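You operate a simulated robot arm through the tools that you are given. There is no shell and no other tool.

Carry out the task below with a simulated two-armed robot. There is one attempt and no reset: what you move stays moved.

Task
Hold the hand lamp on the top of the packing bench steady with one hand and flip the hand lamp switch the other way with the other. Stack the carton that says "95" from the top of the packing bench on top of the carton labelled "71". Put the steel sensor that says "1" from the middle shelf of the packing bench on top of the brown filter and the steel sensor labelled "3" on the out end of the bagging trough. Put one of the filter cartridges from the top of the packing bench on the top of the film bench. Put the sensor marked "62" from the top of the packing bench on the strap plate. Put two of the filter elements from the top of the film bench on the middle shelf of the packing bench. Put one of the cardboard sleeves from the top of the film bench on the blue-edged cardboard sheet. Put one of the black stop blocks from the glue bench top on top of the grey cartridge. Put the air filter from the glue bench top on the wiring bench top. Do these in any order. Set down upright: steel sensor, filter element, black stop block, air filter.

The check looks at the end state, three seconds after you hand in, the way a careful person would. Anything else that was tipped, shoved, dropped, spilled or broken makes it a failure. Flat cloth is picked up by pressing the open fingertips on it (5 to 10 N) and closing them slowly along it; thin cloth reads only 2 to 8 mm in the jaws.

Robot
Two 7-joint arms with two-finger parallel grippers on one trunk, on a base that drives. Base frame: it is fixed to the floor where the robot stands at the start and does not move with it; the origin is under the middle of the robot, x ahead of it, y to its left, z up; the surface under the hand at the start is at about z = 0.9. Lengths are in m, angles in rad, forces in N, time in s.
The left shoulder is at the start at [0.02, 0.138, 1.564], the right one opposite. Places, roughly: air filter (11x11x14 cm) [-5.1, -0.9, 0.9]; black stop block [-4.75, -0.75, 1]; blue-edged cardboard sheet (22x13x1 cm) [-0.8, 0.2, 1.3]; brown filter (5x5x7 cm) [-0.5, 0.1, 0.6]; cardboard sleeve [-2.5, -0.25, 1]; carton [0, 0.25, 1]; filter cartridge (6x6x13 cm) [-0.6, -0.1, 1]; filter element [-2, 0.25, 1]; grey cartridge [-0.75, -0.25, 1]; hand lamp (6x15x4 cm) [0.5, 0.1, 0.9]; hand lamp switch [0.5, 0.2, 0.9]; middle shelf of the packing bench [-0.2, -0.1, 0.6]; out end of the bagging trough (24x12 cm) [-0.64, -0.2, 0.92]; sensor [-1, 0, 1]; steel sensor [-0.25, 0, 0.5]; strap plate (30x20 cm) [1.86, -0.18, 0.9]; top of the film bench [-1.9, -0.1, 0.9]; wiring bench top [-6.9, -1.3, 0.9]. Payload 1.57 kg a hand.
The TCP of each hand is the grasp point between the finger pads, 0.03 m short of the fingertips. In the tool frame z runs along the fingers and y along their closing line. The gripper opens to 0.08 m. The fingers are 0.017 m wide and 0.012 m thick; the gripper's body (0.04 by 0.082 m) begins 0.08 m behind the TCP.
Orientation is that of the tool frame in the base frame, as a unit quaternion [x, y, z, w]. With the fingers straight down and closing along the base's y, the tool's x points along the base's -x, its y along +y and its z along -z.

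Tools
- The arms move only by the tool move_arm. It takes "left_motion", "right_motion" or both (then of equal length, played together; a hand with none holds still); each is a list of rows, each a list of 7 numbers: the shift along the tool's x, y, z in m, then the turn, a rotation vector about the tool's x, y, z in rad, then the finger opening in m, from 0 to 0.08. In form: [[tx, ty, tz, wx, wy, wz, claw], ...]. A call has 1 to 20 rows; each row is the pose to reach, as a shift and turn from the pose commanded when the call began, along the tool's axes at that moment. A row lasts 0.2 s, in which the tool goes at most 0.05 m and 0.15 rad; a call with a longer step from one row to the next is refused whole, and so is a gripper value outside its range. Where a pose cannot be reached the arm comes as near as it can. A force on the tool above 40 N (or 10 N above the force at the start of the call, whichever is more), or a blocked arm, ends the call early, and 0.2 s more pass. Each finger travels about 0.045 m/s and halts on what it meets, pressing with about 42 N; the grip force reading is that of the motor and also rises with nothing between the fingers. The clock runs only during rows and for 0.2 s after the last one: add rows that repeat a pose to give the fingers time. It gives the time, the measured TCP pose, the force on the tool (base axes), the opening and the grip force at its end, in the units of the frame above (readings bear some noise), with the torque about the TCP (base axes, N m) and any sound that the robot's microphone picked up.
- Cameras (640 x 400 px; columns grow to the right, rows downward): "scene" is now at [0.1836, 0.0473, 1.4591]; the picture's right is [0.33, -0.95, 0.00], its down [-0.31, -0.11, -0.94] and it looks along [0.89, 0.31, -0.33] (base axes); focal length 214 px, centre (320, 200). "left" rides on the left gripper at [0.072, 0.007, -0.122] in its tool frame; the picture's right is [-0.09, 1.00, 0.00], its down [-0.84, -0.08, -0.54] and it looks along [-0.54, -0.05, 0.84] (tool axes); focal length 238 px, centre (320, 200). "right" rides on the right gripper at [0.072, -0.007, -0.122] in its tool frame; the picture's right is [0.09, 1.00, 0.00], its down [-0.84, 0.08, -0.54] and it looks along [-0.54, 0.05, 0.84] (tool axes); focal length 238 px, centre (320, 200). There is no depth. A picture from a camera that has moved, and an enlarged one, comes with that camera's place and axes in the base frame and with its lens. The place of the scene camera against the robot may be out by one fixed shift of up to 0.025 m in any direction.
- snapshot(camera): a new picture of that camera. It takes no simulated time.
- move_column(by): slides the trunk up (or, below 0, down) by that many m; the arms and the scene camera ride with it, the base frame stays. It gives what a move gives, with no picture.
- steer(legs): drives the robot by 1 to 6 legs, each [ahead, left, turn to the left] in m, m and rad, along the robot's own axes; the way and the turn of a leg run together, so that a leg with both is an arc; at most 1.5 m and 3.142 rad a leg. The arms and the cameras ride along, it lands a little off, and it stops where it bumps. It gives what a move gives.
- turn_head(pan, tilt): turns the head with the scene camera to pan (to the left, within 1.047 rad either way) and tilt (down, from -0.506 to 1.204), counted from straight ahead of the robot. It gives what a move gives.
- zoom(camera, box): a new picture of the part [left, top, right, bottom] of that camera's present view, enlarged. It takes no simulated time.
- finish_job(): hands the job in; it is judged then, once.

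Places have to be worked out from the pictures, the camera data and where the tool is seen. Open the grippers and draw the arms clear of the work before you hand the job in, unless the task says otherwise.

The tools are called after "Emit:" as name(argument=value, ...) on one line, values as JSON. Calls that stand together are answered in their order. move_arm: Moves the arms, as the interface text tells. Its arguments: {"type":"object","properties":{"left_motion":{"type":"array"},"right_motion":{"type":"array"}},"required":[]} The other tools are called the same way: move_column (by) slides the trunk up or down; steer (legs) drives the base; turn_head (pan, tilt) turns the head that bears the scene camera; snapshot (camera) takes a picture; zoom (camera, box) takes an enlarged picture of a part of a camera's view; finish_job () hands the job in.

At the start:

```text
time_s: 0.0
left_tool_pos: [0.2005, 0.3332, 1.4355]
left_orientation: [-0.115, 0.92, -0.182, -0.328]
left_contact_force: [0.7, 0.5, -0.3]
left_ft_torque: [-0.04, -0.02, 0.01]
left_grip_width: 0.0798
left_grasp_force: 0.0
right_tool_pos: [0.2755, 0.0275, 1.4642]
right_orientation: [0.0, 0.974, -0.004, -0.225]
right_contact_force: [0.7, -0.5, 0.7]
right_ft_torque: [0.01, -0.01, 0.02]
right_grip_width: 0.0803
right_grasp_force: 0.1
trunk travel left (down, up): [-0.939, 0.301]
robot x, y, heading: [0.0013, -0.0023, -0.002]
head pan, tilt: [0.333, 0.339]
```

scene: 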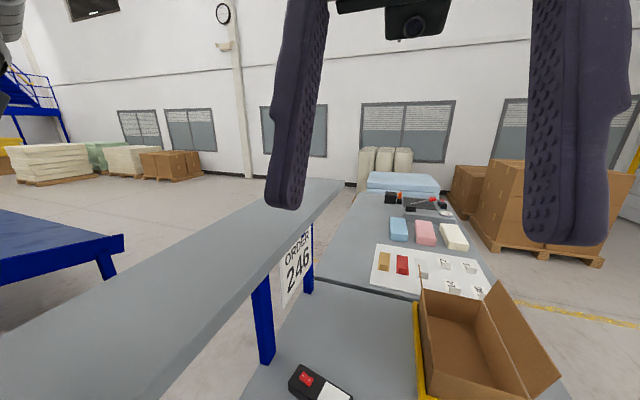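
right: 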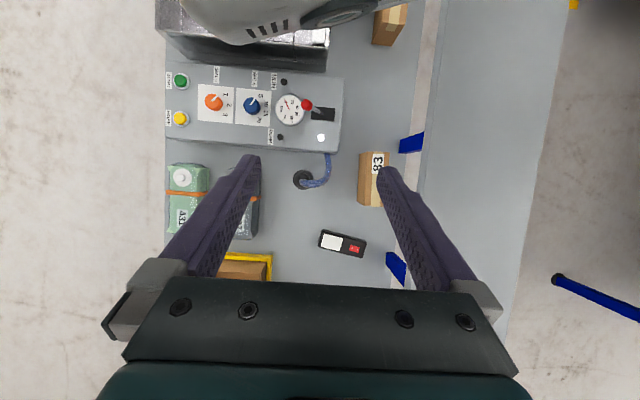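
left: 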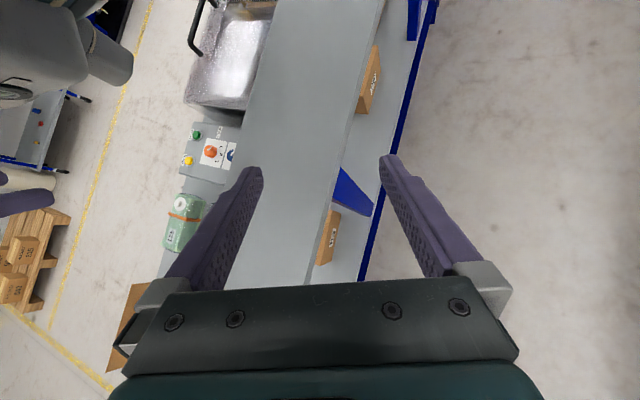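

I'll start by looking around: the starting view shows a bench below with lamp, a higher shelf and cartons. I turn the head to survey.

Emit:
turn_head(pan=0.0, tilt=0.9)

Emit:
snapshot(camera="scene")

Emit:
turn_head(pan=1.0, tilt=0.7)

Emit:
snapshot(camera="scene")

Emit:
turn_head(pan=-1.0, tilt=0.7)

Emit:
snapshot(camera="scene")

```text
time_s: 1.0
left_tool_pos: [0.1997, 0.3318, 1.4328]
left_orientation: [-0.116, 0.919, -0.182, -0.329]
left_contact_force: [-0.4, 0.4, 0.5]
left_ft_torque: [-0.01, -0.01, 0.04]
left_grip_width: 0.0801
left_grasp_force: 0.1
right_tool_pos: [0.2756, 0.0286, 1.4636]
right_orientation: [0.0, 0.974, -0.003, -0.225]
right_contact_force: [1.1, -0.1, -0.7]
right_ft_torque: [-0.01, -0.01, -0.02]
right_grip_width: 0.0801
right_grasp_force: 0.1
trunk travel left (down, up): [-0.939, 0.301]
robot x, y, heading: [0.0008, -0.0001, 0.002]
head pan, tilt: [0.0, 0.901]
```

```text
taken
camera scene: at [0.1711, 0.0169, 1.4104], right [0.0, -1.0, 0.0], down [-0.78, 0.0, -0.62], along [0.62, 0.0, -0.78], focal length 214 px, centre (320, 200)
```

scene: 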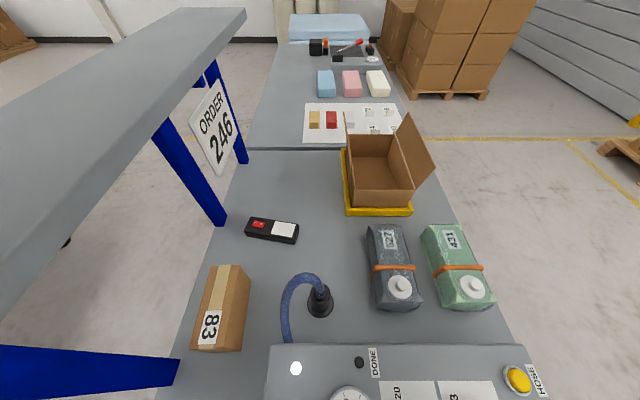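

```text
time_s: 2.2
left_tool_pos: [0.2012, 0.3334, 1.4351]
left_orientation: [-0.116, 0.919, -0.184, -0.328]
left_contact_force: [0.1, -0.2, 0.2]
left_ft_torque: [-0.03, -0.03, 0.04]
left_grip_width: 0.08
left_grasp_force: 0.0
right_tool_pos: [0.2762, 0.028, 1.4627]
right_orientation: [0.0, 0.974, -0.003, -0.226]
right_contact_force: [-0.7, -0.2, -0.1]
right_ft_torque: [-0.01, 0.03, 0.01]
right_grip_width: 0.0802
right_grasp_force: 0.0
trunk travel left (down, up): [-0.939, 0.301]
robot x, y, heading: [-0.0027, -0.0037, -0.002]
head pan, tilt: [1.0, 0.7]
```

```text
taken
camera scene: at [0.1415, 0.0883, 1.4265], right [0.84, -0.54, 0.0], down [-0.35, -0.54, -0.76], along [0.41, 0.64, -0.64], focal length 214 px, centre (320, 200)
```

scene: 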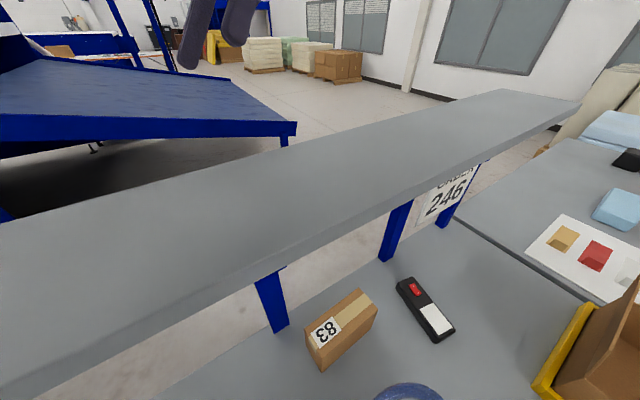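

```text
time_s: 4.2
left_tool_pos: [0.2001, 0.3319, 1.4356]
left_orientation: [-0.115, 0.92, -0.183, -0.327]
left_contact_force: [-0.2, -0.4, 1.1]
left_ft_torque: [0.01, 0.01, 0.02]
left_grip_width: 0.0798
left_grasp_force: 0.2
right_tool_pos: [0.2767, 0.0282, 1.4637]
right_orientation: [0.0, 0.974, -0.003, -0.226]
right_contact_force: [0.2, 0.8, -0.2]
right_ft_torque: [-0.03, 0.03, 0.01]
right_grip_width: 0.0801
right_grasp_force: 0.0
trunk travel left (down, up): [-0.939, 0.301]
robot x, y, heading: [0.0024, -0.0025, 0.002]
head pan, tilt: [-1.0, 0.7]
```

```text
taken
camera scene: at [0.1415, -0.0546, 1.4265], right [-0.84, -0.54, 0.0], down [-0.35, 0.54, -0.76], along [0.41, -0.64, -0.64], focal length 214 px, centre (320, 200)
```

scene: 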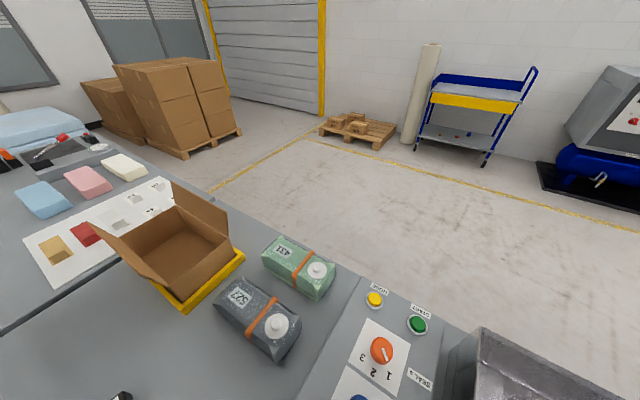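

The robot hangs over the bench line (bench below, upper shelf on the left side). I keep surveying: straight down and turning the base to look at the rest.

Emit:
turn_head(pan=0.0, tilt=1.2)

Emit:
snapshot(camera="scene")

Emit:
turn_head(pan=0.0, tilt=-0.3)

Emit:
snapshot(camera="scene")

```text
time_s: 5.5
left_tool_pos: [0.2001, 0.333, 1.4353]
left_orientation: [-0.116, 0.919, -0.184, -0.328]
left_contact_force: [-0.7, -0.8, 0.3]
left_ft_torque: [0.02, 0.0, -0.01]
left_grip_width: 0.0799
left_grasp_force: 0.1
right_tool_pos: [0.2769, 0.0288, 1.463]
right_orientation: [0.0, 0.974, -0.003, -0.226]
right_contact_force: [-0.2, 0.2, 0.1]
right_ft_torque: [0.0, 0.0, 0.01]
right_grip_width: 0.0802
right_grasp_force: 0.1
trunk travel left (down, up): [-0.939, 0.301]
robot x, y, heading: [-0.0002, -0.002, -0.001]
head pan, tilt: [0.0, 1.201]
```

```text
taken
camera scene: at [0.1515, 0.0169, 1.3905], right [0.0, -1.0, 0.0], down [-0.93, 0.0, -0.36], along [0.36, 0.0, -0.93], focal length 214 px, centre (320, 200)
```

scene: 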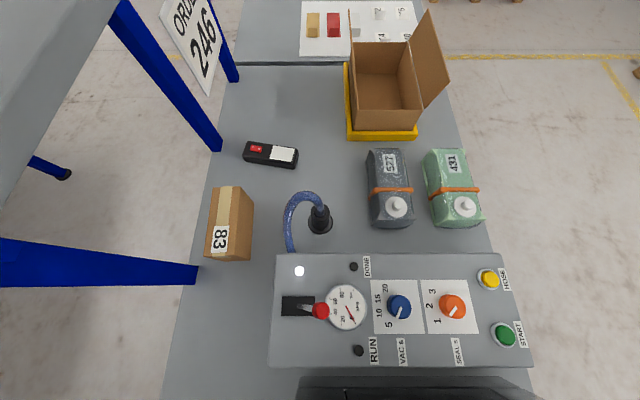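

```text
time_s: 7.0
left_tool_pos: [0.2006, 0.3308, 1.4335]
left_orientation: [-0.116, 0.919, -0.184, -0.329]
left_contact_force: [-1.3, -0.2, -0.2]
left_ft_torque: [-0.01, 0.03, 0.01]
left_grip_width: 0.08
left_grasp_force: 0.0
right_tool_pos: [0.2776, 0.0264, 1.4642]
right_orientation: [0.0, 0.974, -0.003, -0.226]
right_contact_force: [0.1, -0.1, -0.2]
right_ft_torque: [-0.01, -0.02, 0.03]
right_grip_width: 0.0801
right_grasp_force: 0.0
trunk travel left (down, up): [-0.939, 0.301]
robot x, y, heading: [0.0016, 0.0046, 0.0]
head pan, tilt: [0.0, -0.3]
```

```text
taken
camera scene: at [0.1742, 0.0169, 1.5158], right [0.0, -1.0, 0.0], down [0.3, 0.0, -0.96], along [0.96, 0.0, 0.3], focal length 214 px, centre (320, 200)
```

scene: 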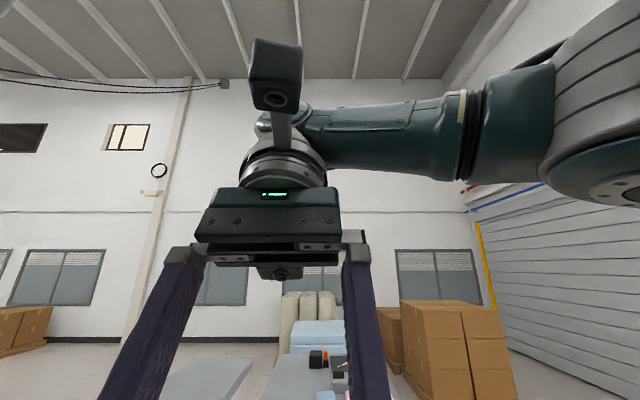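

I raise the trunk for clearance and a wider view, then drive back along the line of benches to survey.

Emit:
move_column(by=0.3)

Emit:
steer(legs=[[-0.5, 0, 0]])

Emit:
turn_head(pan=0.0, tilt=1.2)

Emit:
snapshot(camera="scene")

Emit:
steer(legs=[[-0.5, 0, 0]])

Emit:
snapshot(camera="scene")

Emit:
steer(legs=[[-0.6, 0, 0]])

Emit:
snapshot(camera="scene")

```text
time_s: 10.1
left_tool_pos: [0.2002, 0.3326, 1.7352]
left_orientation: [-0.116, 0.919, -0.183, -0.329]
left_contact_force: [0.7, -0.7, -0.5]
left_ft_torque: [0.01, -0.02, -0.02]
left_grip_width: 0.0798
left_grasp_force: 0.1
right_tool_pos: [0.2777, 0.0279, 1.7634]
right_orientation: [0.0, 0.974, -0.003, -0.227]
right_contact_force: [-0.3, 0.7, -0.1]
right_ft_torque: [-0.02, 0.0, 0.01]
right_grip_width: 0.08
right_grasp_force: 0.0
trunk travel left (down, up): [-1.239, 0.001]
robot x, y, heading: [0.0006, 0.002, -0.0]
head pan, tilt: [0.0, -0.3]
```

```text
time_s: 13.0
left_tool_pos: [-0.3002, 0.3328, 1.7336]
left_orientation: [-0.112, 0.92, -0.181, -0.329]
left_contact_force: [0.0, 0.0, -0.2]
left_ft_torque: [0.06, 0.04, -0.04]
left_grip_width: 0.08
left_grasp_force: 0.0
right_tool_pos: [-0.2255, 0.0281, 1.7635]
right_orientation: [0.004, 0.974, -0.002, -0.225]
right_contact_force: [-0.8, 0.0, -0.7]
right_ft_torque: [-0.03, 0.02, 0.01]
right_grip_width: 0.0801
right_grasp_force: 0.0
trunk travel left (down, up): [-1.239, 0.001]
robot x, y, heading: [-0.5014, 0.0008, -0.011]
head pan, tilt: [0.0, -0.3]
```

```text
time_s: 14.6
left_tool_pos: [-0.2994, 0.3343, 1.7339]
left_orientation: [-0.112, 0.919, -0.182, -0.331]
left_contact_force: [-0.2, -0.4, -0.8]
left_ft_torque: [0.03, -0.02, -0.02]
left_grip_width: 0.0801
left_grasp_force: 0.1
right_tool_pos: [-0.2255, 0.0278, 1.7633]
right_orientation: [0.005, 0.974, -0.002, -0.225]
right_contact_force: [0.8, -0.2, -0.4]
right_ft_torque: [0.0, -0.01, 0.0]
right_grip_width: 0.0799
right_grasp_force: 0.1
trunk travel left (down, up): [-1.239, 0.001]
robot x, y, heading: [-0.5013, 0.0036, -0.011]
head pan, tilt: [0.0, 1.201]
```

```text
taken
camera scene: at [-0.3508, 0.0177, 1.6906], right [-0.01, -1.0, 0.0], down [-0.93, 0.01, -0.36], along [0.36, 0.0, -0.93], focal length 214 px, centre (320, 200)
```

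scene: 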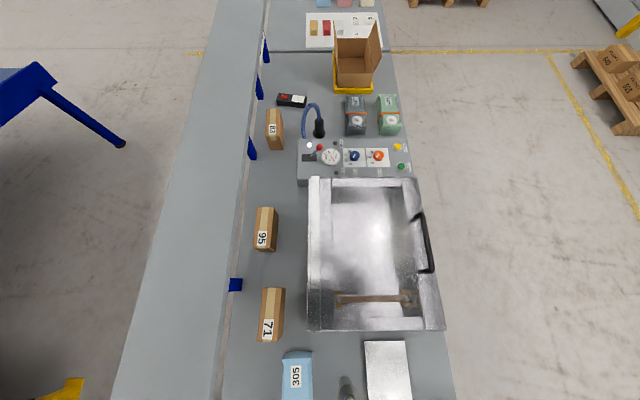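

```text
time_s: 17.5
left_tool_pos: [-0.7876, 0.337, 1.7345]
left_orientation: [-0.105, 0.921, -0.178, -0.331]
left_contact_force: [0.7, 0.3, 0.2]
left_ft_torque: [-0.01, 0.0, 0.02]
left_grip_width: 0.0799
left_grasp_force: 0.0
right_tool_pos: [-0.7165, 0.0307, 1.7635]
right_orientation: [0.011, 0.974, 0.0, -0.226]
right_contact_force: [0.7, 0.5, 0.7]
right_ft_torque: [-0.04, 0.01, -0.03]
right_grip_width: 0.0799
right_grasp_force: 0.1
trunk travel left (down, up): [-1.239, 0.001]
robot x, y, heading: [-0.996, 0.0095, -0.024]
head pan, tilt: [0.0, 1.201]
```

```text
taken
camera scene: at [-0.8433, 0.0232, 1.6905], right [-0.02, -1.0, 0.0], down [-0.93, 0.02, -0.36], along [0.36, -0.01, -0.93], focal length 214 px, centre (320, 200)
```

scene: 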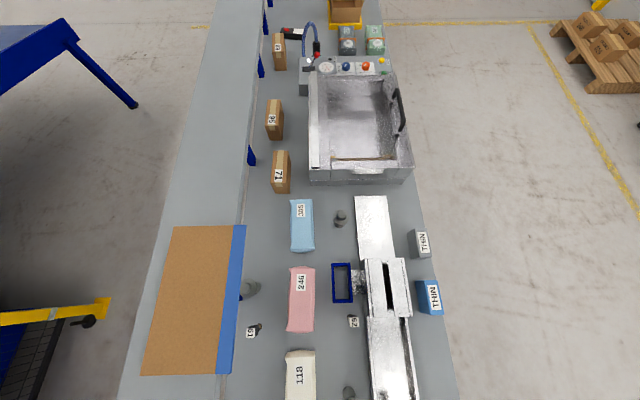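

```text
time_s: 20.9
left_tool_pos: [-1.3754, 0.3497, 1.7343]
left_orientation: [-0.108, 0.92, -0.18, -0.331]
left_contact_force: [0.6, 1.0, -0.4]
left_ft_torque: [-0.01, -0.02, 0.02]
left_grip_width: 0.08
left_grasp_force: 0.0
right_tool_pos: [-1.3032, 0.0444, 1.7635]
right_orientation: [0.009, 0.974, -0.001, -0.226]
right_contact_force: [-0.1, 0.1, 0.0]
right_ft_torque: [-0.02, -0.01, -0.01]
right_grip_width: 0.08
right_grasp_force: 0.1
trunk travel left (down, up): [-1.239, 0.001]
robot x, y, heading: [-1.5812, 0.0224, -0.014]
head pan, tilt: [0.0, 1.201]
```

```text
taken
camera scene: at [-1.4282, 0.0354, 1.6905], right [-0.02, -1.0, 0.0], down [-0.93, 0.02, -0.36], along [0.36, -0.01, -0.93], focal length 214 px, centre (320, 200)
```

scene: 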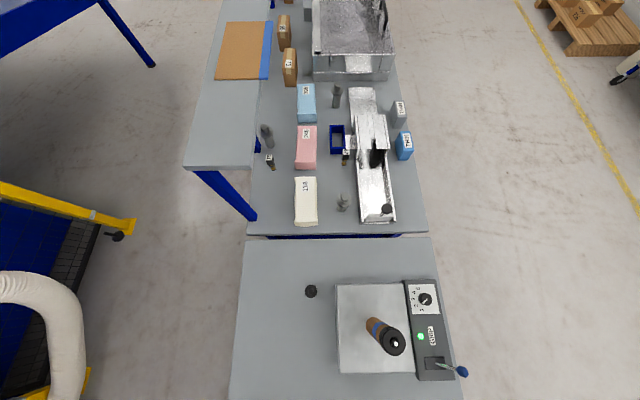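

Here I see the packing bench's near end with cartridges, sensors, trough and the film bench. I zoom in for detail.

Emit:
zoom(camera="scene", box=[240, 70, 440, 240])

Emit:
steer(legs=[[-0.7, 0, 0.01]])

Emit:
snapshot(camera="scene")

Emit:
steer(legs=[[-0.6, 0, 0.01]])

Emit:
snapshot(camera="scene")

```text
2.35 times, centred on (340, 155) of scene
camera zoom: at [-1.4282, 0.0354, 1.6905], right [-0.02, -1.0, 0.0], down [-0.93, 0.02, -0.36], along [0.36, -0.01, -0.93], focal length 505 px, centre (273, 306)
```

zoom: 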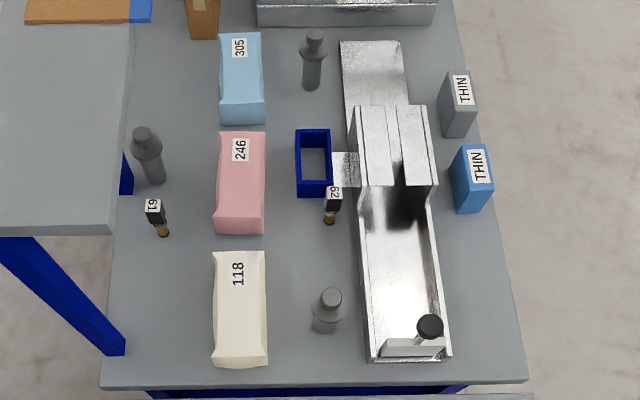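

```text
time_s: 24.7
left_tool_pos: [-2.0767, 0.3582, 1.733]
left_orientation: [-0.118, 0.919, -0.183, -0.33]
left_contact_force: [0.1, -0.1, -0.6]
left_ft_torque: [0.01, -0.02, 0.01]
left_grip_width: 0.0799
left_grasp_force: 0.0
right_tool_pos: [-1.9987, 0.0537, 1.7636]
right_orientation: [-0.001, 0.974, -0.004, -0.226]
right_contact_force: [0.3, -0.5, -0.7]
right_ft_torque: [-0.01, -0.02, -0.03]
right_grip_width: 0.0798
right_grasp_force: 0.0
trunk travel left (down, up): [-1.239, 0.001]
robot x, y, heading: [-2.2734, 0.0293, 0.009]
head pan, tilt: [0.0, 1.201]
```

```text
taken
camera scene: at [-2.1234, 0.043, 1.6905], right [0.0, -1.0, 0.0], down [-0.93, 0.0, -0.36], along [0.36, 0.0, -0.93], focal length 214 px, centre (320, 200)
```

scene: 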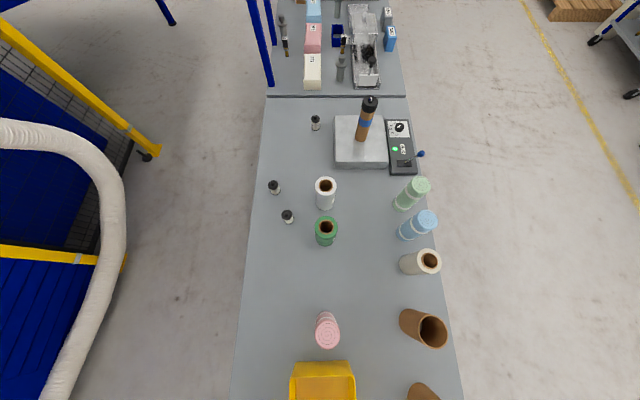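

```text
time_s: 28.1
left_tool_pos: [-2.6776, 0.3575, 1.7337]
left_orientation: [-0.118, 0.918, -0.183, -0.33]
left_contact_force: [-0.2, -0.6, 0.4]
left_ft_torque: [0.01, 0.04, 0.04]
left_grip_width: 0.0803
left_grasp_force: 0.0
right_tool_pos: [-2.6007, 0.0517, 1.7631]
right_orientation: [-0.001, 0.974, -0.004, -0.227]
right_contact_force: [-0.1, -0.3, 0.0]
right_ft_torque: [-0.04, 0.0, 0.03]
right_grip_width: 0.08
right_grasp_force: 0.0
trunk travel left (down, up): [-1.239, 0.001]
robot x, y, heading: [-2.8812, 0.023, 0.004]
head pan, tilt: [0.0, 1.201]
```

```text
taken
camera scene: at [-2.7259, 0.0412, 1.6905], right [0.0, -1.0, 0.0], down [-0.93, 0.0, -0.36], along [0.36, 0.0, -0.93], focal length 214 px, centre (320, 200)
```

scene: 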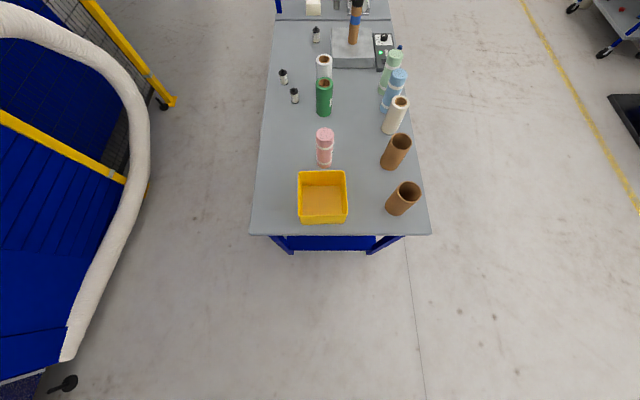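

Film bench seen: three small filter elements, cardboard sleeves (brown tubes), etc. I zoom in and go on to the glue bench.

Emit:
zoom(camera="scene", box=[240, 20, 440, 240])

Emit:
steer(legs=[[-1.3, -0.4, 0], [-1.1, -0.45, 0]])

Emit:
snapshot(camera="scene")

Emit:
steer(legs=[[-0.8, 0, 0]])

Emit:
snapshot(camera="scene")

Emit:
steer(legs=[[-1.2, -0.3, 0]])

Emit:
snapshot(camera="scene")

```text
1.82 times, centred on (340, 130) of scene
camera zoom: at [-2.7259, 0.0412, 1.6905], right [0.0, -1.0, 0.0], down [-0.93, 0.0, -0.36], along [0.36, 0.0, -0.93], focal length 390 px, centre (284, 327)
```

zoom: 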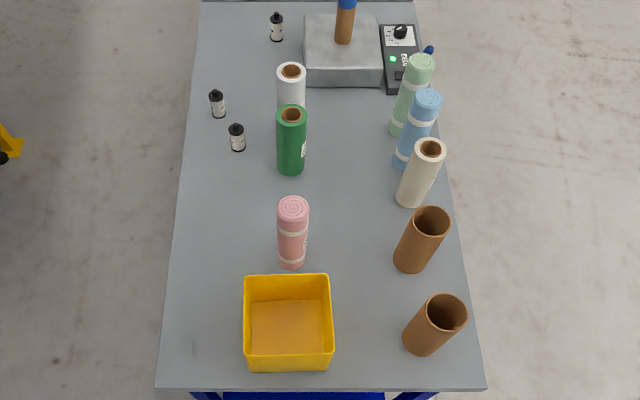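

```text
time_s: 32.6
left_tool_pos: [-3.4566, 0.0907, 1.7335]
left_orientation: [-0.113, 0.919, -0.183, -0.331]
left_contact_force: [-0.4, -0.6, -0.1]
left_ft_torque: [-0.04, 0.0, 0.04]
left_grip_width: 0.0803
left_grasp_force: 0.1
right_tool_pos: [-3.381, -0.2156, 1.7641]
right_orientation: [0.005, 0.974, -0.003, -0.226]
right_contact_force: [-0.8, -0.2, 0.1]
right_ft_torque: [0.03, 0.02, -0.04]
right_grip_width: 0.0801
right_grasp_force: 0.2
trunk travel left (down, up): [-1.239, 0.001]
robot x, y, heading: [-3.6582, -0.2388, -0.008]
head pan, tilt: [0.0, 1.201]
stopped in leg 1: the robot was blocked; the commanded pose is now the measured one
```

```text
taken
camera scene: at [-3.5054, -0.2247, 1.6905], right [-0.01, -1.0, 0.0], down [-0.93, 0.01, -0.36], along [0.36, 0.0, -0.93], focal length 214 px, centre (320, 200)
```

scene: 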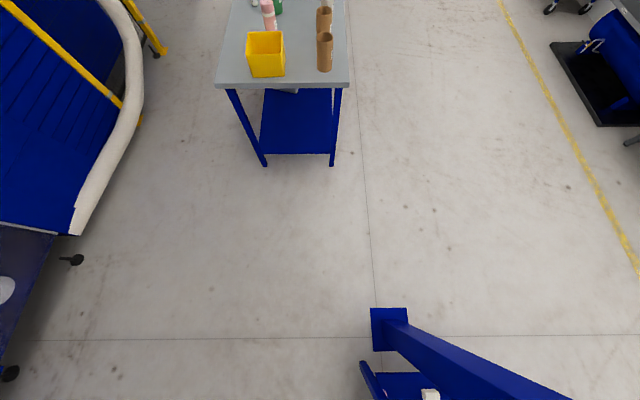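

```text
time_s: 33.4
left_tool_pos: [-3.4552, 0.0905, 1.7342]
left_orientation: [-0.113, 0.919, -0.182, -0.331]
left_contact_force: [-0.4, 1.2, 0.8]
left_ft_torque: [0.01, 0.03, 0.02]
left_grip_width: 0.0797
left_grasp_force: 0.1
right_tool_pos: [-3.3803, -0.2156, 1.7635]
right_orientation: [0.004, 0.974, -0.003, -0.226]
right_contact_force: [-0.4, -0.6, -0.1]
right_ft_torque: [-0.01, 0.02, 0.01]
right_grip_width: 0.0797
right_grasp_force: 0.0
trunk travel left (down, up): [-1.239, 0.001]
robot x, y, heading: [-3.6561, -0.243, -0.01]
head pan, tilt: [0.0, 1.201]
stopped in leg 1: the robot was blocked; the commanded pose is now the measured one
```

```text
taken
camera scene: at [-3.5054, -0.2247, 1.6905], right [-0.01, -1.0, 0.0], down [-0.93, 0.01, -0.36], along [0.36, 0.0, -0.93], focal length 214 px, centre (320, 200)
```

scene: 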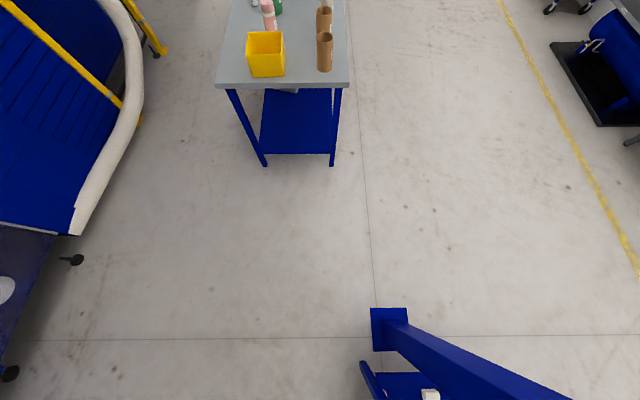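

```text
time_s: 34.1
left_tool_pos: [-3.4554, 0.0914, 1.7334]
left_orientation: [-0.113, 0.919, -0.182, -0.331]
left_contact_force: [-0.4, 0.2, -0.2]
left_ft_torque: [-0.03, -0.03, 0.02]
left_grip_width: 0.08
left_grasp_force: 0.0
right_tool_pos: [-3.3801, -0.2152, 1.7618]
right_orientation: [0.005, 0.974, -0.004, -0.225]
right_contact_force: [-0.8, 0.2, -0.4]
right_ft_torque: [0.03, 0.01, -0.01]
right_grip_width: 0.0798
right_grasp_force: 0.0
trunk travel left (down, up): [-1.239, 0.001]
robot x, y, heading: [-3.655, -0.2417, -0.012]
head pan, tilt: [0.0, 1.201]
stopped in leg 1: the robot was blocked; the commanded pose is now the measured one
```

```text
taken
camera scene: at [-3.5054, -0.2247, 1.6905], right [-0.01, -1.0, 0.0], down [-0.93, 0.01, -0.36], along [0.36, 0.0, -0.93], focal length 214 px, centre (320, 200)
```

scene: 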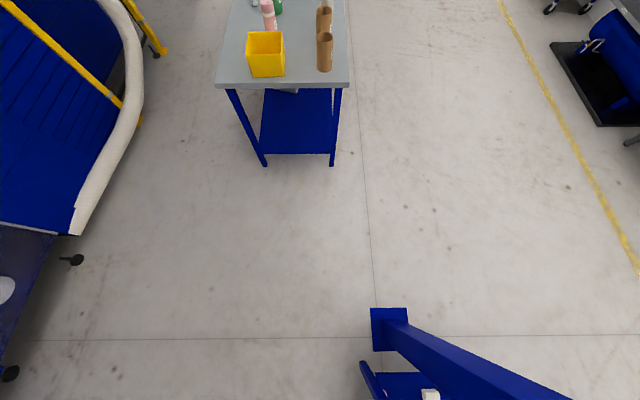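

Something blue (a post) is behind me. I move forward a bit and turn around to look that way.

Emit:
steer(legs=[[0.3, 0, 0], [0, 0, 3.1]])

Emit:
turn_head(pan=0.0, tilt=0.5)

Emit:
snapshot(camera="scene")

Emit:
turn_head(pan=0.6, tilt=0.3)

Emit:
snapshot(camera="scene")

```text
time_s: 43.4
left_tool_pos: [-3.5768, -0.564, 1.7325]
left_orientation: [0.921, 0.09, 0.336, -0.173]
left_contact_force: [0.9, -0.2, -0.3]
left_ft_torque: [0.01, 0.02, 0.05]
left_grip_width: 0.0801
left_grasp_force: 0.1
right_tool_pos: [-3.6355, -0.2541, 1.7612]
right_orientation: [0.974, -0.029, 0.226, 0.001]
right_contact_force: [1.1, -1.1, -1.0]
right_ft_torque: [0.01, 0.0, 0.0]
right_grip_width: 0.0799
right_grasp_force: 0.1
trunk travel left (down, up): [-1.239, 0.001]
robot x, y, heading: [-3.3565, -0.2448, 3.085]
head pan, tilt: [0.0, 1.201]
```

```text
time_s: 44.5
left_tool_pos: [-3.5772, -0.5626, 1.7328]
left_orientation: [0.921, 0.091, 0.336, -0.175]
left_contact_force: [0.4, -0.1, 0.5]
left_ft_torque: [0.02, -0.02, -0.01]
left_grip_width: 0.08
left_grasp_force: 0.0
right_tool_pos: [-3.6361, -0.2547, 1.7629]
right_orientation: [0.974, -0.029, 0.226, 0.002]
right_contact_force: [0.3, -0.7, -0.3]
right_ft_torque: [0.01, 0.01, -0.02]
right_grip_width: 0.08
right_grasp_force: 0.1
trunk travel left (down, up): [-1.239, 0.001]
robot x, y, heading: [-3.3593, -0.241, 3.083]
head pan, tilt: [0.0, 0.499]
```

```text
taken
camera scene: at [-3.5531, -0.215, 1.7441], right [0.06, 1.0, 0.0], down [0.48, -0.03, -0.88], along [-0.88, 0.05, -0.48], focal length 214 px, centre (320, 200)
```

scene: 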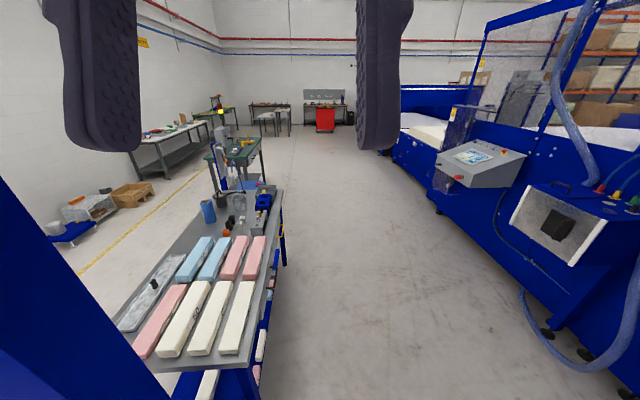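

```text
time_s: 45.5
left_tool_pos: [-3.5772, -0.564, 1.7325]
left_orientation: [0.921, 0.091, 0.336, -0.174]
left_contact_force: [-0.6, -0.1, 0.0]
left_ft_torque: [-0.01, -0.03, -0.02]
left_grip_width: 0.0801
left_grasp_force: 0.0
right_tool_pos: [-3.6359, -0.2542, 1.7621]
right_orientation: [0.974, -0.029, 0.226, 0.001]
right_contact_force: [0.9, 0.8, 0.1]
right_ft_torque: [0.01, -0.02, 0.01]
right_grip_width: 0.0799
right_grasp_force: 0.0
trunk travel left (down, up): [-1.239, 0.001]
robot x, y, heading: [-3.3573, -0.2419, 3.083]
head pan, tilt: [0.6, 0.3]
```

```text
taken
camera scene: at [-3.5423, -0.2684, 1.7626], right [-0.52, 0.86, 0.0], down [0.25, 0.15, -0.96], along [-0.82, -0.49, -0.3], focal length 214 px, centre (320, 200)
```

scene: 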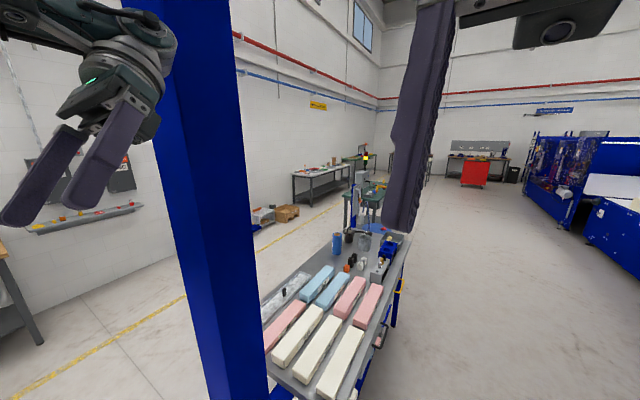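

The blue post is on the front-left; I go around it on the right via the free aisle and approach the glue bench from its side.

Emit:
steer(legs=[[0, -0.5, 0.055], [1.4, 0, 0]])

Emit:
turn_head(pan=0.7, tilt=0.7)

Emit:
snapshot(camera="scene")

Emit:
turn_head(pan=1.04, tilt=1.0)

Emit:
snapshot(camera="scene")

```text
time_s: 50.7
left_tool_pos: [-3.8571, -0.0797, 1.7327]
left_orientation: [0.918, 0.118, 0.33, -0.184]
left_contact_force: [-0.2, 0.1, -0.9]
left_ft_torque: [0.01, -0.03, 0.05]
left_grip_width: 0.0799
left_grasp_force: 0.1
right_tool_pos: [-3.9342, 0.2272, 1.7626]
right_orientation: [0.974, -0.002, 0.225, -0.005]
right_contact_force: [-0.1, 0.0, -0.3]
right_ft_torque: [-0.01, -0.03, -0.02]
right_grip_width: 0.0798
right_grasp_force: 0.0
trunk travel left (down, up): [-1.239, 0.001]
robot x, y, heading: [-3.656, 0.252, -3.141]
head pan, tilt: [0.6, 0.3]
stopped in leg 2: the robot was blocked; the commanded pose is now the measured one
```

```text
time_s: 51.6
left_tool_pos: [-3.8548, -0.0793, 1.7328]
left_orientation: [0.918, 0.117, 0.331, -0.183]
left_contact_force: [-0.7, -0.5, -0.5]
left_ft_torque: [0.02, 0.01, -0.02]
left_grip_width: 0.0801
left_grasp_force: 0.2
right_tool_pos: [-3.934, 0.2273, 1.7629]
right_orientation: [0.974, -0.003, 0.226, -0.004]
right_contact_force: [0.0, 0.4, 0.0]
right_ft_torque: [0.04, 0.01, 0.0]
right_grip_width: 0.0799
right_grasp_force: 0.1
trunk travel left (down, up): [-1.239, 0.001]
robot x, y, heading: [-3.6571, 0.2526, -3.141]
head pan, tilt: [0.7, 0.7]
```

```text
taken
camera scene: at [-3.8264, 0.2158, 1.7266], right [-0.64, 0.76, 0.0], down [0.49, 0.41, -0.77], along [-0.58, -0.49, -0.64], focal length 214 px, centre (320, 200)
```

scene: 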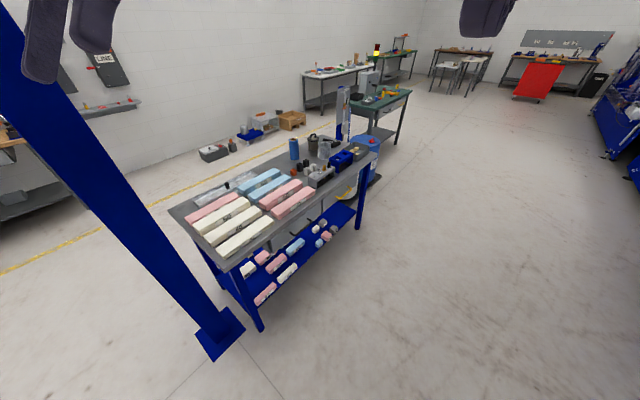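

```text
time_s: 52.4
left_tool_pos: [-3.8568, -0.0796, 1.733]
left_orientation: [0.918, 0.118, 0.331, -0.184]
left_contact_force: [0.7, 0.1, 0.1]
left_ft_torque: [0.02, 0.03, -0.05]
left_grip_width: 0.0799
left_grasp_force: 0.1
right_tool_pos: [-3.9349, 0.2277, 1.7627]
right_orientation: [0.974, -0.002, 0.226, -0.005]
right_contact_force: [-0.3, -1.1, -0.6]
right_ft_torque: [-0.02, 0.01, -0.04]
right_grip_width: 0.0799
right_grasp_force: 0.2
trunk travel left (down, up): [-1.239, 0.001]
robot x, y, heading: [-3.6568, 0.2545, -3.14]
head pan, tilt: [1.04, 1.0]
```

```text
taken
camera scene: at [-3.7967, 0.2105, 1.7032], right [-0.86, 0.51, 0.0], down [0.43, 0.73, -0.54], along [-0.27, -0.47, -0.84], focal length 214 px, centre (320, 200)
```

scene: 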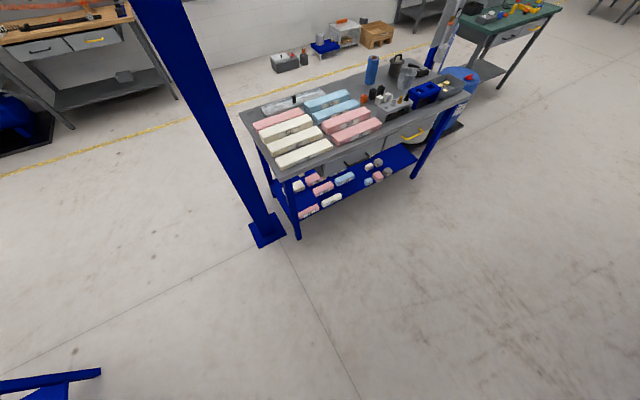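

Blocked again at x≈-3.66 with nothing in front on the floor; perhaps an overhead beam. I look up and around.

Emit:
turn_head(pan=0.3, tilt=-0.5)

Emit:
snapshot(camera="scene")

Emit:
turn_head(pan=-0.9, tilt=-0.4)

Emit:
snapshot(camera="scene")

Emit:
turn_head(pan=-0.8, tilt=0.6)

Emit:
snapshot(camera="scene")

Emit:
snapshot(camera="left")

Emit:
snapshot(camera="right")

```text
time_s: 54.0
left_tool_pos: [-3.8568, -0.0783, 1.7335]
left_orientation: [0.918, 0.118, 0.331, -0.183]
left_contact_force: [-0.6, -0.5, 0.0]
left_ft_torque: [-0.03, -0.04, 0.0]
left_grip_width: 0.0798
left_grasp_force: 0.0
right_tool_pos: [-3.9347, 0.227, 1.7628]
right_orientation: [0.974, -0.002, 0.226, -0.004]
right_contact_force: [0.1, 0.1, 0.5]
right_ft_torque: [0.01, 0.01, 0.01]
right_grip_width: 0.0802
right_grasp_force: 0.1
trunk travel left (down, up): [-1.239, 0.001]
robot x, y, heading: [-3.6565, 0.2531, -3.14]
head pan, tilt: [0.3, -0.499]
```

```text
taken
camera scene: at [-3.8255, 0.2507, 1.8303], right [-0.3, 0.95, 0.0], down [-0.46, -0.14, -0.88], along [-0.84, -0.26, 0.48], focal length 214 px, centre (320, 200)
```

scene: 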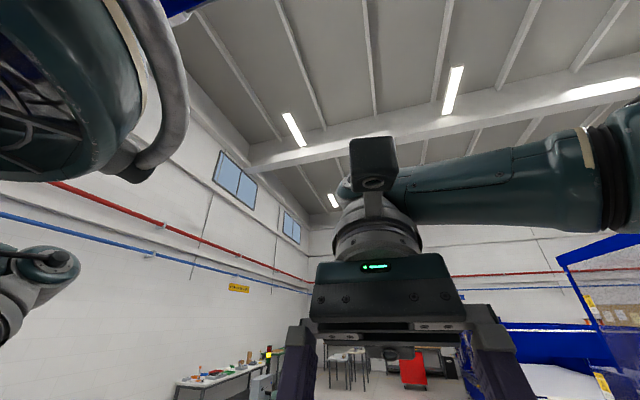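

```text
time_s: 55.4
left_tool_pos: [-3.8559, -0.0787, 1.7336]
left_orientation: [0.918, 0.118, 0.331, -0.184]
left_contact_force: [0.1, 0.4, -0.8]
left_ft_torque: [-0.01, -0.03, 0.01]
left_grip_width: 0.0799
left_grasp_force: 0.1
right_tool_pos: [-3.9345, 0.2261, 1.7638]
right_orientation: [0.974, -0.001, 0.226, -0.005]
right_contact_force: [0.7, 0.0, -0.3]
right_ft_torque: [0.01, -0.05, -0.04]
right_grip_width: 0.0801
right_grasp_force: 0.1
trunk travel left (down, up): [-1.239, 0.001]
robot x, y, heading: [-3.6586, 0.2518, -3.14]
head pan, tilt: [-0.901, -0.4]
```

```text
taken
camera scene: at [-3.807, 0.3279, 1.8234], right [0.78, 0.62, 0.0], down [-0.24, 0.3, -0.92], along [-0.57, 0.72, 0.39], focal length 214 px, centre (320, 200)
```

scene: 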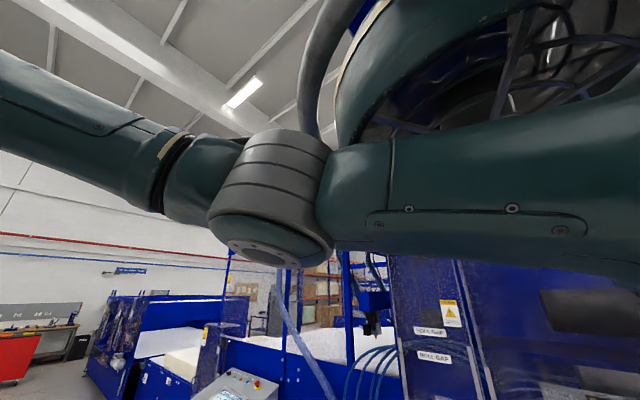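

```text
time_s: 56.7
left_tool_pos: [-3.856, -0.0788, 1.7333]
left_orientation: [0.918, 0.117, 0.331, -0.184]
left_contact_force: [-0.3, 0.5, 0.5]
left_ft_torque: [0.0, 0.0, 0.02]
left_grip_width: 0.0803
left_grasp_force: 0.0
right_tool_pos: [-3.9349, 0.2258, 1.7627]
right_orientation: [0.974, -0.002, 0.226, -0.004]
right_contact_force: [0.1, 0.3, -0.4]
right_ft_torque: [0.04, 0.01, -0.02]
right_grip_width: 0.08
right_grasp_force: 0.1
trunk travel left (down, up): [-1.239, 0.001]
robot x, y, heading: [-3.6636, 0.2545, -3.137]
head pan, tilt: [-0.799, 0.6]
```

```text
taken
camera scene: at [-3.8231, 0.334, 1.7352], right [0.72, 0.7, 0.0], down [0.39, -0.4, -0.83], along [-0.58, 0.59, -0.56], focal length 214 px, centre (320, 200)
```

scene: 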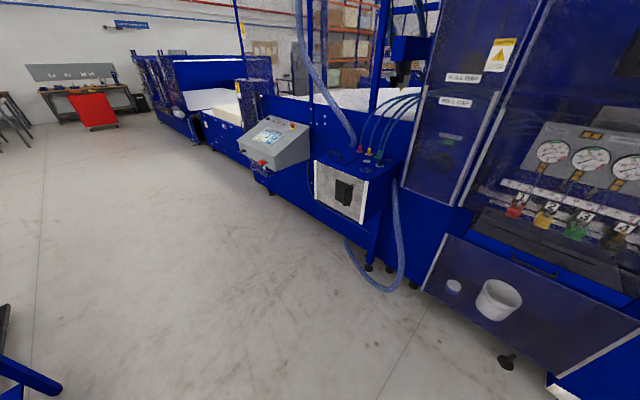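

```text
taken
camera left: at [-3.8686, -0.1278, 1.8652], right [0.27, -0.91, -0.32], down [-0.96, -0.23, -0.14], along [0.05, 0.34, -0.94], focal length 238 px, centre (320, 200)
```

left: 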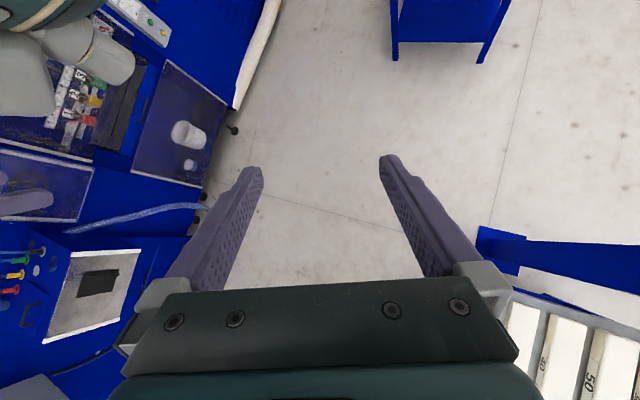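

```text
taken
camera right: at [-3.9231, 0.2322, 1.9045], right [0.08, -1.0, 0.03], down [-0.99, -0.08, 0.12], along [-0.11, -0.04, -0.99], focal length 238 px, centre (320, 200)
```

right: 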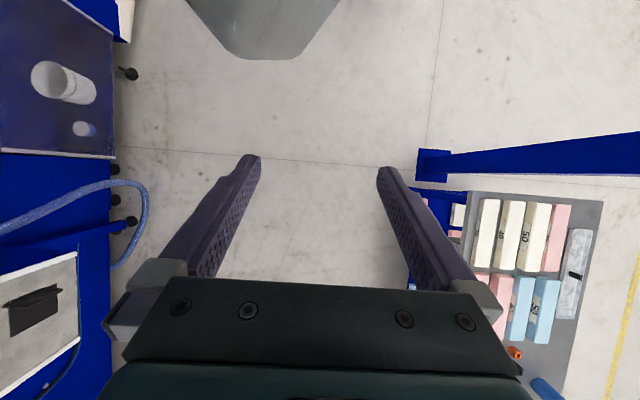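

I back off and look toward the post's top to see whether there's an overhead beam.

Emit:
steer(legs=[[-1.2, 0, 0]])

Emit:
turn_head(pan=0.4, tilt=-0.4)

Emit:
snapshot(camera="scene")

Emit:
turn_head(pan=-0.4, tilt=-0.4)

Emit:
snapshot(camera="scene")

Emit:
turn_head(pan=1.0, tilt=-0.2)

Emit:
snapshot(camera="scene")

```text
time_s: 62.7
left_tool_pos: [-2.6718, -0.0817, 1.7345]
left_orientation: [0.919, 0.113, 0.332, -0.182]
left_contact_force: [-0.5, 0.0, 0.2]
left_ft_torque: [-0.01, 0.02, 0.0]
left_grip_width: 0.08
left_grasp_force: 0.1
right_tool_pos: [-2.7469, 0.2256, 1.7635]
right_orientation: [0.974, -0.006, 0.226, -0.004]
right_contact_force: [-0.8, -0.5, -0.3]
right_ft_torque: [0.01, 0.0, 0.0]
right_grip_width: 0.0799
right_grasp_force: 0.0
trunk travel left (down, up): [-1.239, 0.001]
robot x, y, heading: [-2.4735, 0.2523, 3.129]
head pan, tilt: [-0.799, 0.6]
```

```text
time_s: 64.1
left_tool_pos: [-2.6714, -0.0817, 1.7336]
left_orientation: [0.919, 0.113, 0.332, -0.181]
left_contact_force: [0.0, -0.9, -0.2]
left_ft_torque: [0.0, -0.04, -0.01]
left_grip_width: 0.0799
left_grasp_force: 0.0
right_tool_pos: [-2.7471, 0.2245, 1.7635]
right_orientation: [0.974, -0.007, 0.226, -0.003]
right_contact_force: [0.3, -0.2, -0.2]
right_ft_torque: [0.01, -0.03, 0.01]
right_grip_width: 0.08
right_grasp_force: 0.0
trunk travel left (down, up): [-1.239, 0.001]
robot x, y, heading: [-2.4715, 0.2501, 3.136]
head pan, tilt: [0.4, -0.4]
```

```text
taken
camera scene: at [-2.6415, 0.2395, 1.8233], right [-0.38, 0.92, 0.0], down [-0.36, -0.15, -0.92], along [-0.85, -0.35, 0.39], focal length 214 px, centre (320, 200)
```

scene: 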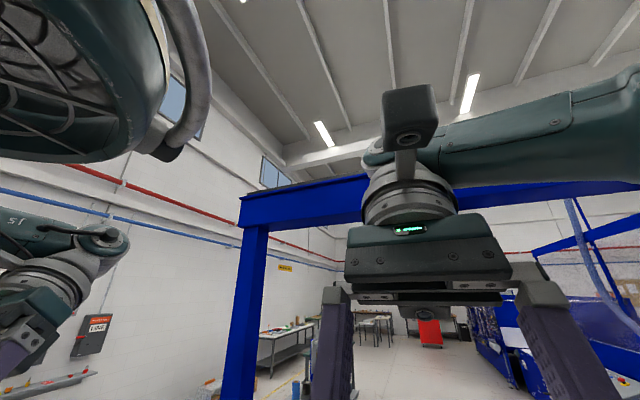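

```text
time_s: 65.2
left_tool_pos: [-2.6726, -0.0821, 1.7333]
left_orientation: [0.919, 0.113, 0.332, -0.182]
left_contact_force: [-0.9, 0.6, -0.1]
left_ft_torque: [0.01, -0.02, 0.04]
left_grip_width: 0.0801
left_grasp_force: 0.1
right_tool_pos: [-2.7477, 0.225, 1.7616]
right_orientation: [0.974, -0.006, 0.226, -0.003]
right_contact_force: [-0.5, -1.1, -0.5]
right_ft_torque: [0.01, -0.01, -0.01]
right_grip_width: 0.08
right_grasp_force: 0.1
trunk travel left (down, up): [-1.239, 0.001]
robot x, y, heading: [-2.4691, 0.2499, 3.131]
head pan, tilt: [-0.4, -0.4]
```

```text
taken
camera scene: at [-2.641, 0.2963, 1.8234], right [0.4, 0.92, 0.0], down [-0.36, 0.15, -0.92], along [-0.85, 0.36, 0.39], focal length 214 px, centre (320, 200)
```

scene: 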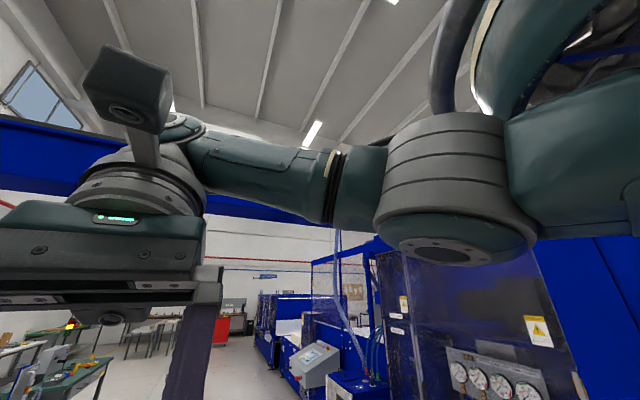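

```text
time_s: 66.8
left_tool_pos: [-2.6712, -0.0826, 1.732]
left_orientation: [0.919, 0.114, 0.331, -0.183]
left_contact_force: [0.6, 0.8, 0.4]
left_ft_torque: [0.01, 0.01, -0.02]
left_grip_width: 0.0799
left_grasp_force: 0.0
right_tool_pos: [-2.7468, 0.2255, 1.7623]
right_orientation: [0.974, -0.006, 0.225, -0.003]
right_contact_force: [-0.2, -0.2, -0.4]
right_ft_torque: [0.0, 0.01, 0.0]
right_grip_width: 0.0798
right_grasp_force: 0.2
trunk travel left (down, up): [-1.239, 0.001]
robot x, y, heading: [-2.4724, 0.2513, 3.129]
head pan, tilt: [1.0, -0.201]
```

```text
taken
camera scene: at [-2.6194, 0.1977, 1.8078], right [-0.84, 0.55, 0.0], down [-0.11, -0.17, -0.98], along [-0.54, -0.82, 0.2], focal length 214 px, centre (320, 200)
```

scene: 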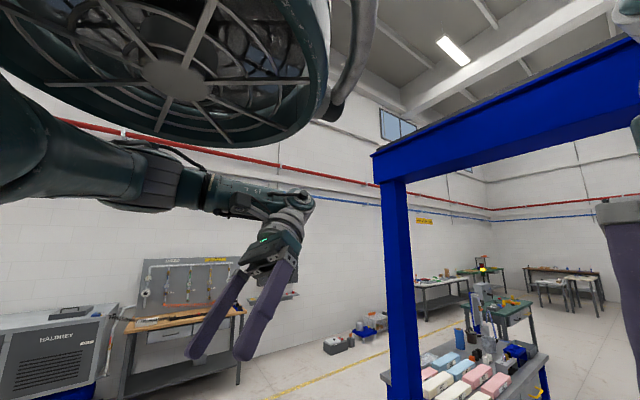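

It's a blue portal with an overhead beam (bottom ≈2.25 m), and the robot hovers. I go over clear floor, lower the trunk to pass beneath, then look at the glue bench.

Emit:
steer(legs=[[0.85, 0, 0]])

Emit:
move_column(by=-0.5)

Emit:
steer(legs=[[1.4, 0, 0]])

Emit:
turn_head(pan=1.0, tilt=0.5)

Emit:
snapshot(camera="scene")

```text
time_s: 71.3
left_tool_pos: [-3.525, -0.0683, 1.7321]
left_orientation: [0.919, 0.109, 0.332, -0.181]
left_contact_force: [0.7, -0.4, 1.1]
left_ft_torque: [0.02, -0.02, -0.01]
left_grip_width: 0.0802
left_grasp_force: 0.1
right_tool_pos: [-3.5985, 0.2389, 1.7622]
right_orientation: [0.974, -0.011, 0.225, -0.002]
right_contact_force: [-0.5, -0.7, 0.2]
right_ft_torque: [0.0, 0.02, 0.03]
right_grip_width: 0.0798
right_grasp_force: 0.1
trunk travel left (down, up): [-1.239, 0.001]
robot x, y, heading: [-3.3217, 0.2619, 3.124]
head pan, tilt: [1.0, -0.201]
```

```text
refused: -0.5 is not a number from -0.4 to 0.4
```

```text
time_s: 74.2
left_tool_pos: [-3.8601, -0.067, 1.7337]
left_orientation: [0.918, 0.114, 0.332, -0.182]
left_contact_force: [-0.2, 0.1, 0.8]
left_ft_torque: [0.0, -0.01, 0.01]
left_grip_width: 0.0802
left_grasp_force: 0.1
right_tool_pos: [-3.9356, 0.2405, 1.7622]
right_orientation: [0.974, -0.007, 0.226, -0.005]
right_contact_force: [0.0, 0.3, -0.1]
right_ft_torque: [-0.01, 0.0, -0.01]
right_grip_width: 0.0802
right_grasp_force: 0.2
trunk travel left (down, up): [-1.239, 0.001]
robot x, y, heading: [-3.6589, 0.2638, 3.134]
head pan, tilt: [1.0, -0.201]
stopped in leg 1: the robot was blocked; the commanded pose is now the measured one
```

```text
time_s: 75.3
left_tool_pos: [-3.8589, -0.065, 1.7337]
left_orientation: [0.918, 0.114, 0.332, -0.183]
left_contact_force: [0.1, -0.4, -0.5]
left_ft_torque: [0.0, 0.03, -0.01]
left_grip_width: 0.0801
left_grasp_force: 0.0
right_tool_pos: [-3.9349, 0.2412, 1.7632]
right_orientation: [0.974, -0.006, 0.227, -0.004]
right_contact_force: [-0.5, 0.2, -1.0]
right_ft_torque: [-0.03, -0.01, 0.04]
right_grip_width: 0.0799
right_grasp_force: 0.0
trunk travel left (down, up): [-1.239, 0.001]
robot x, y, heading: [-3.6542, 0.264, 3.133]
head pan, tilt: [1.0, 0.499]
```

```text
taken
camera scene: at [-3.8112, 0.207, 1.7443], right [-0.84, 0.55, 0.0], down [0.26, 0.4, -0.88], along [-0.48, -0.74, -0.48], focal length 214 px, centre (320, 200)
```

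scene: 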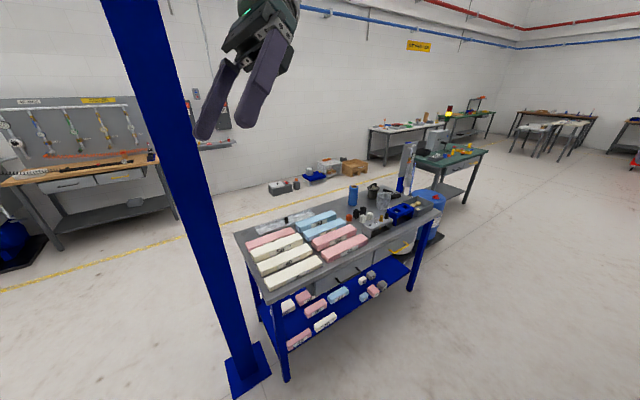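

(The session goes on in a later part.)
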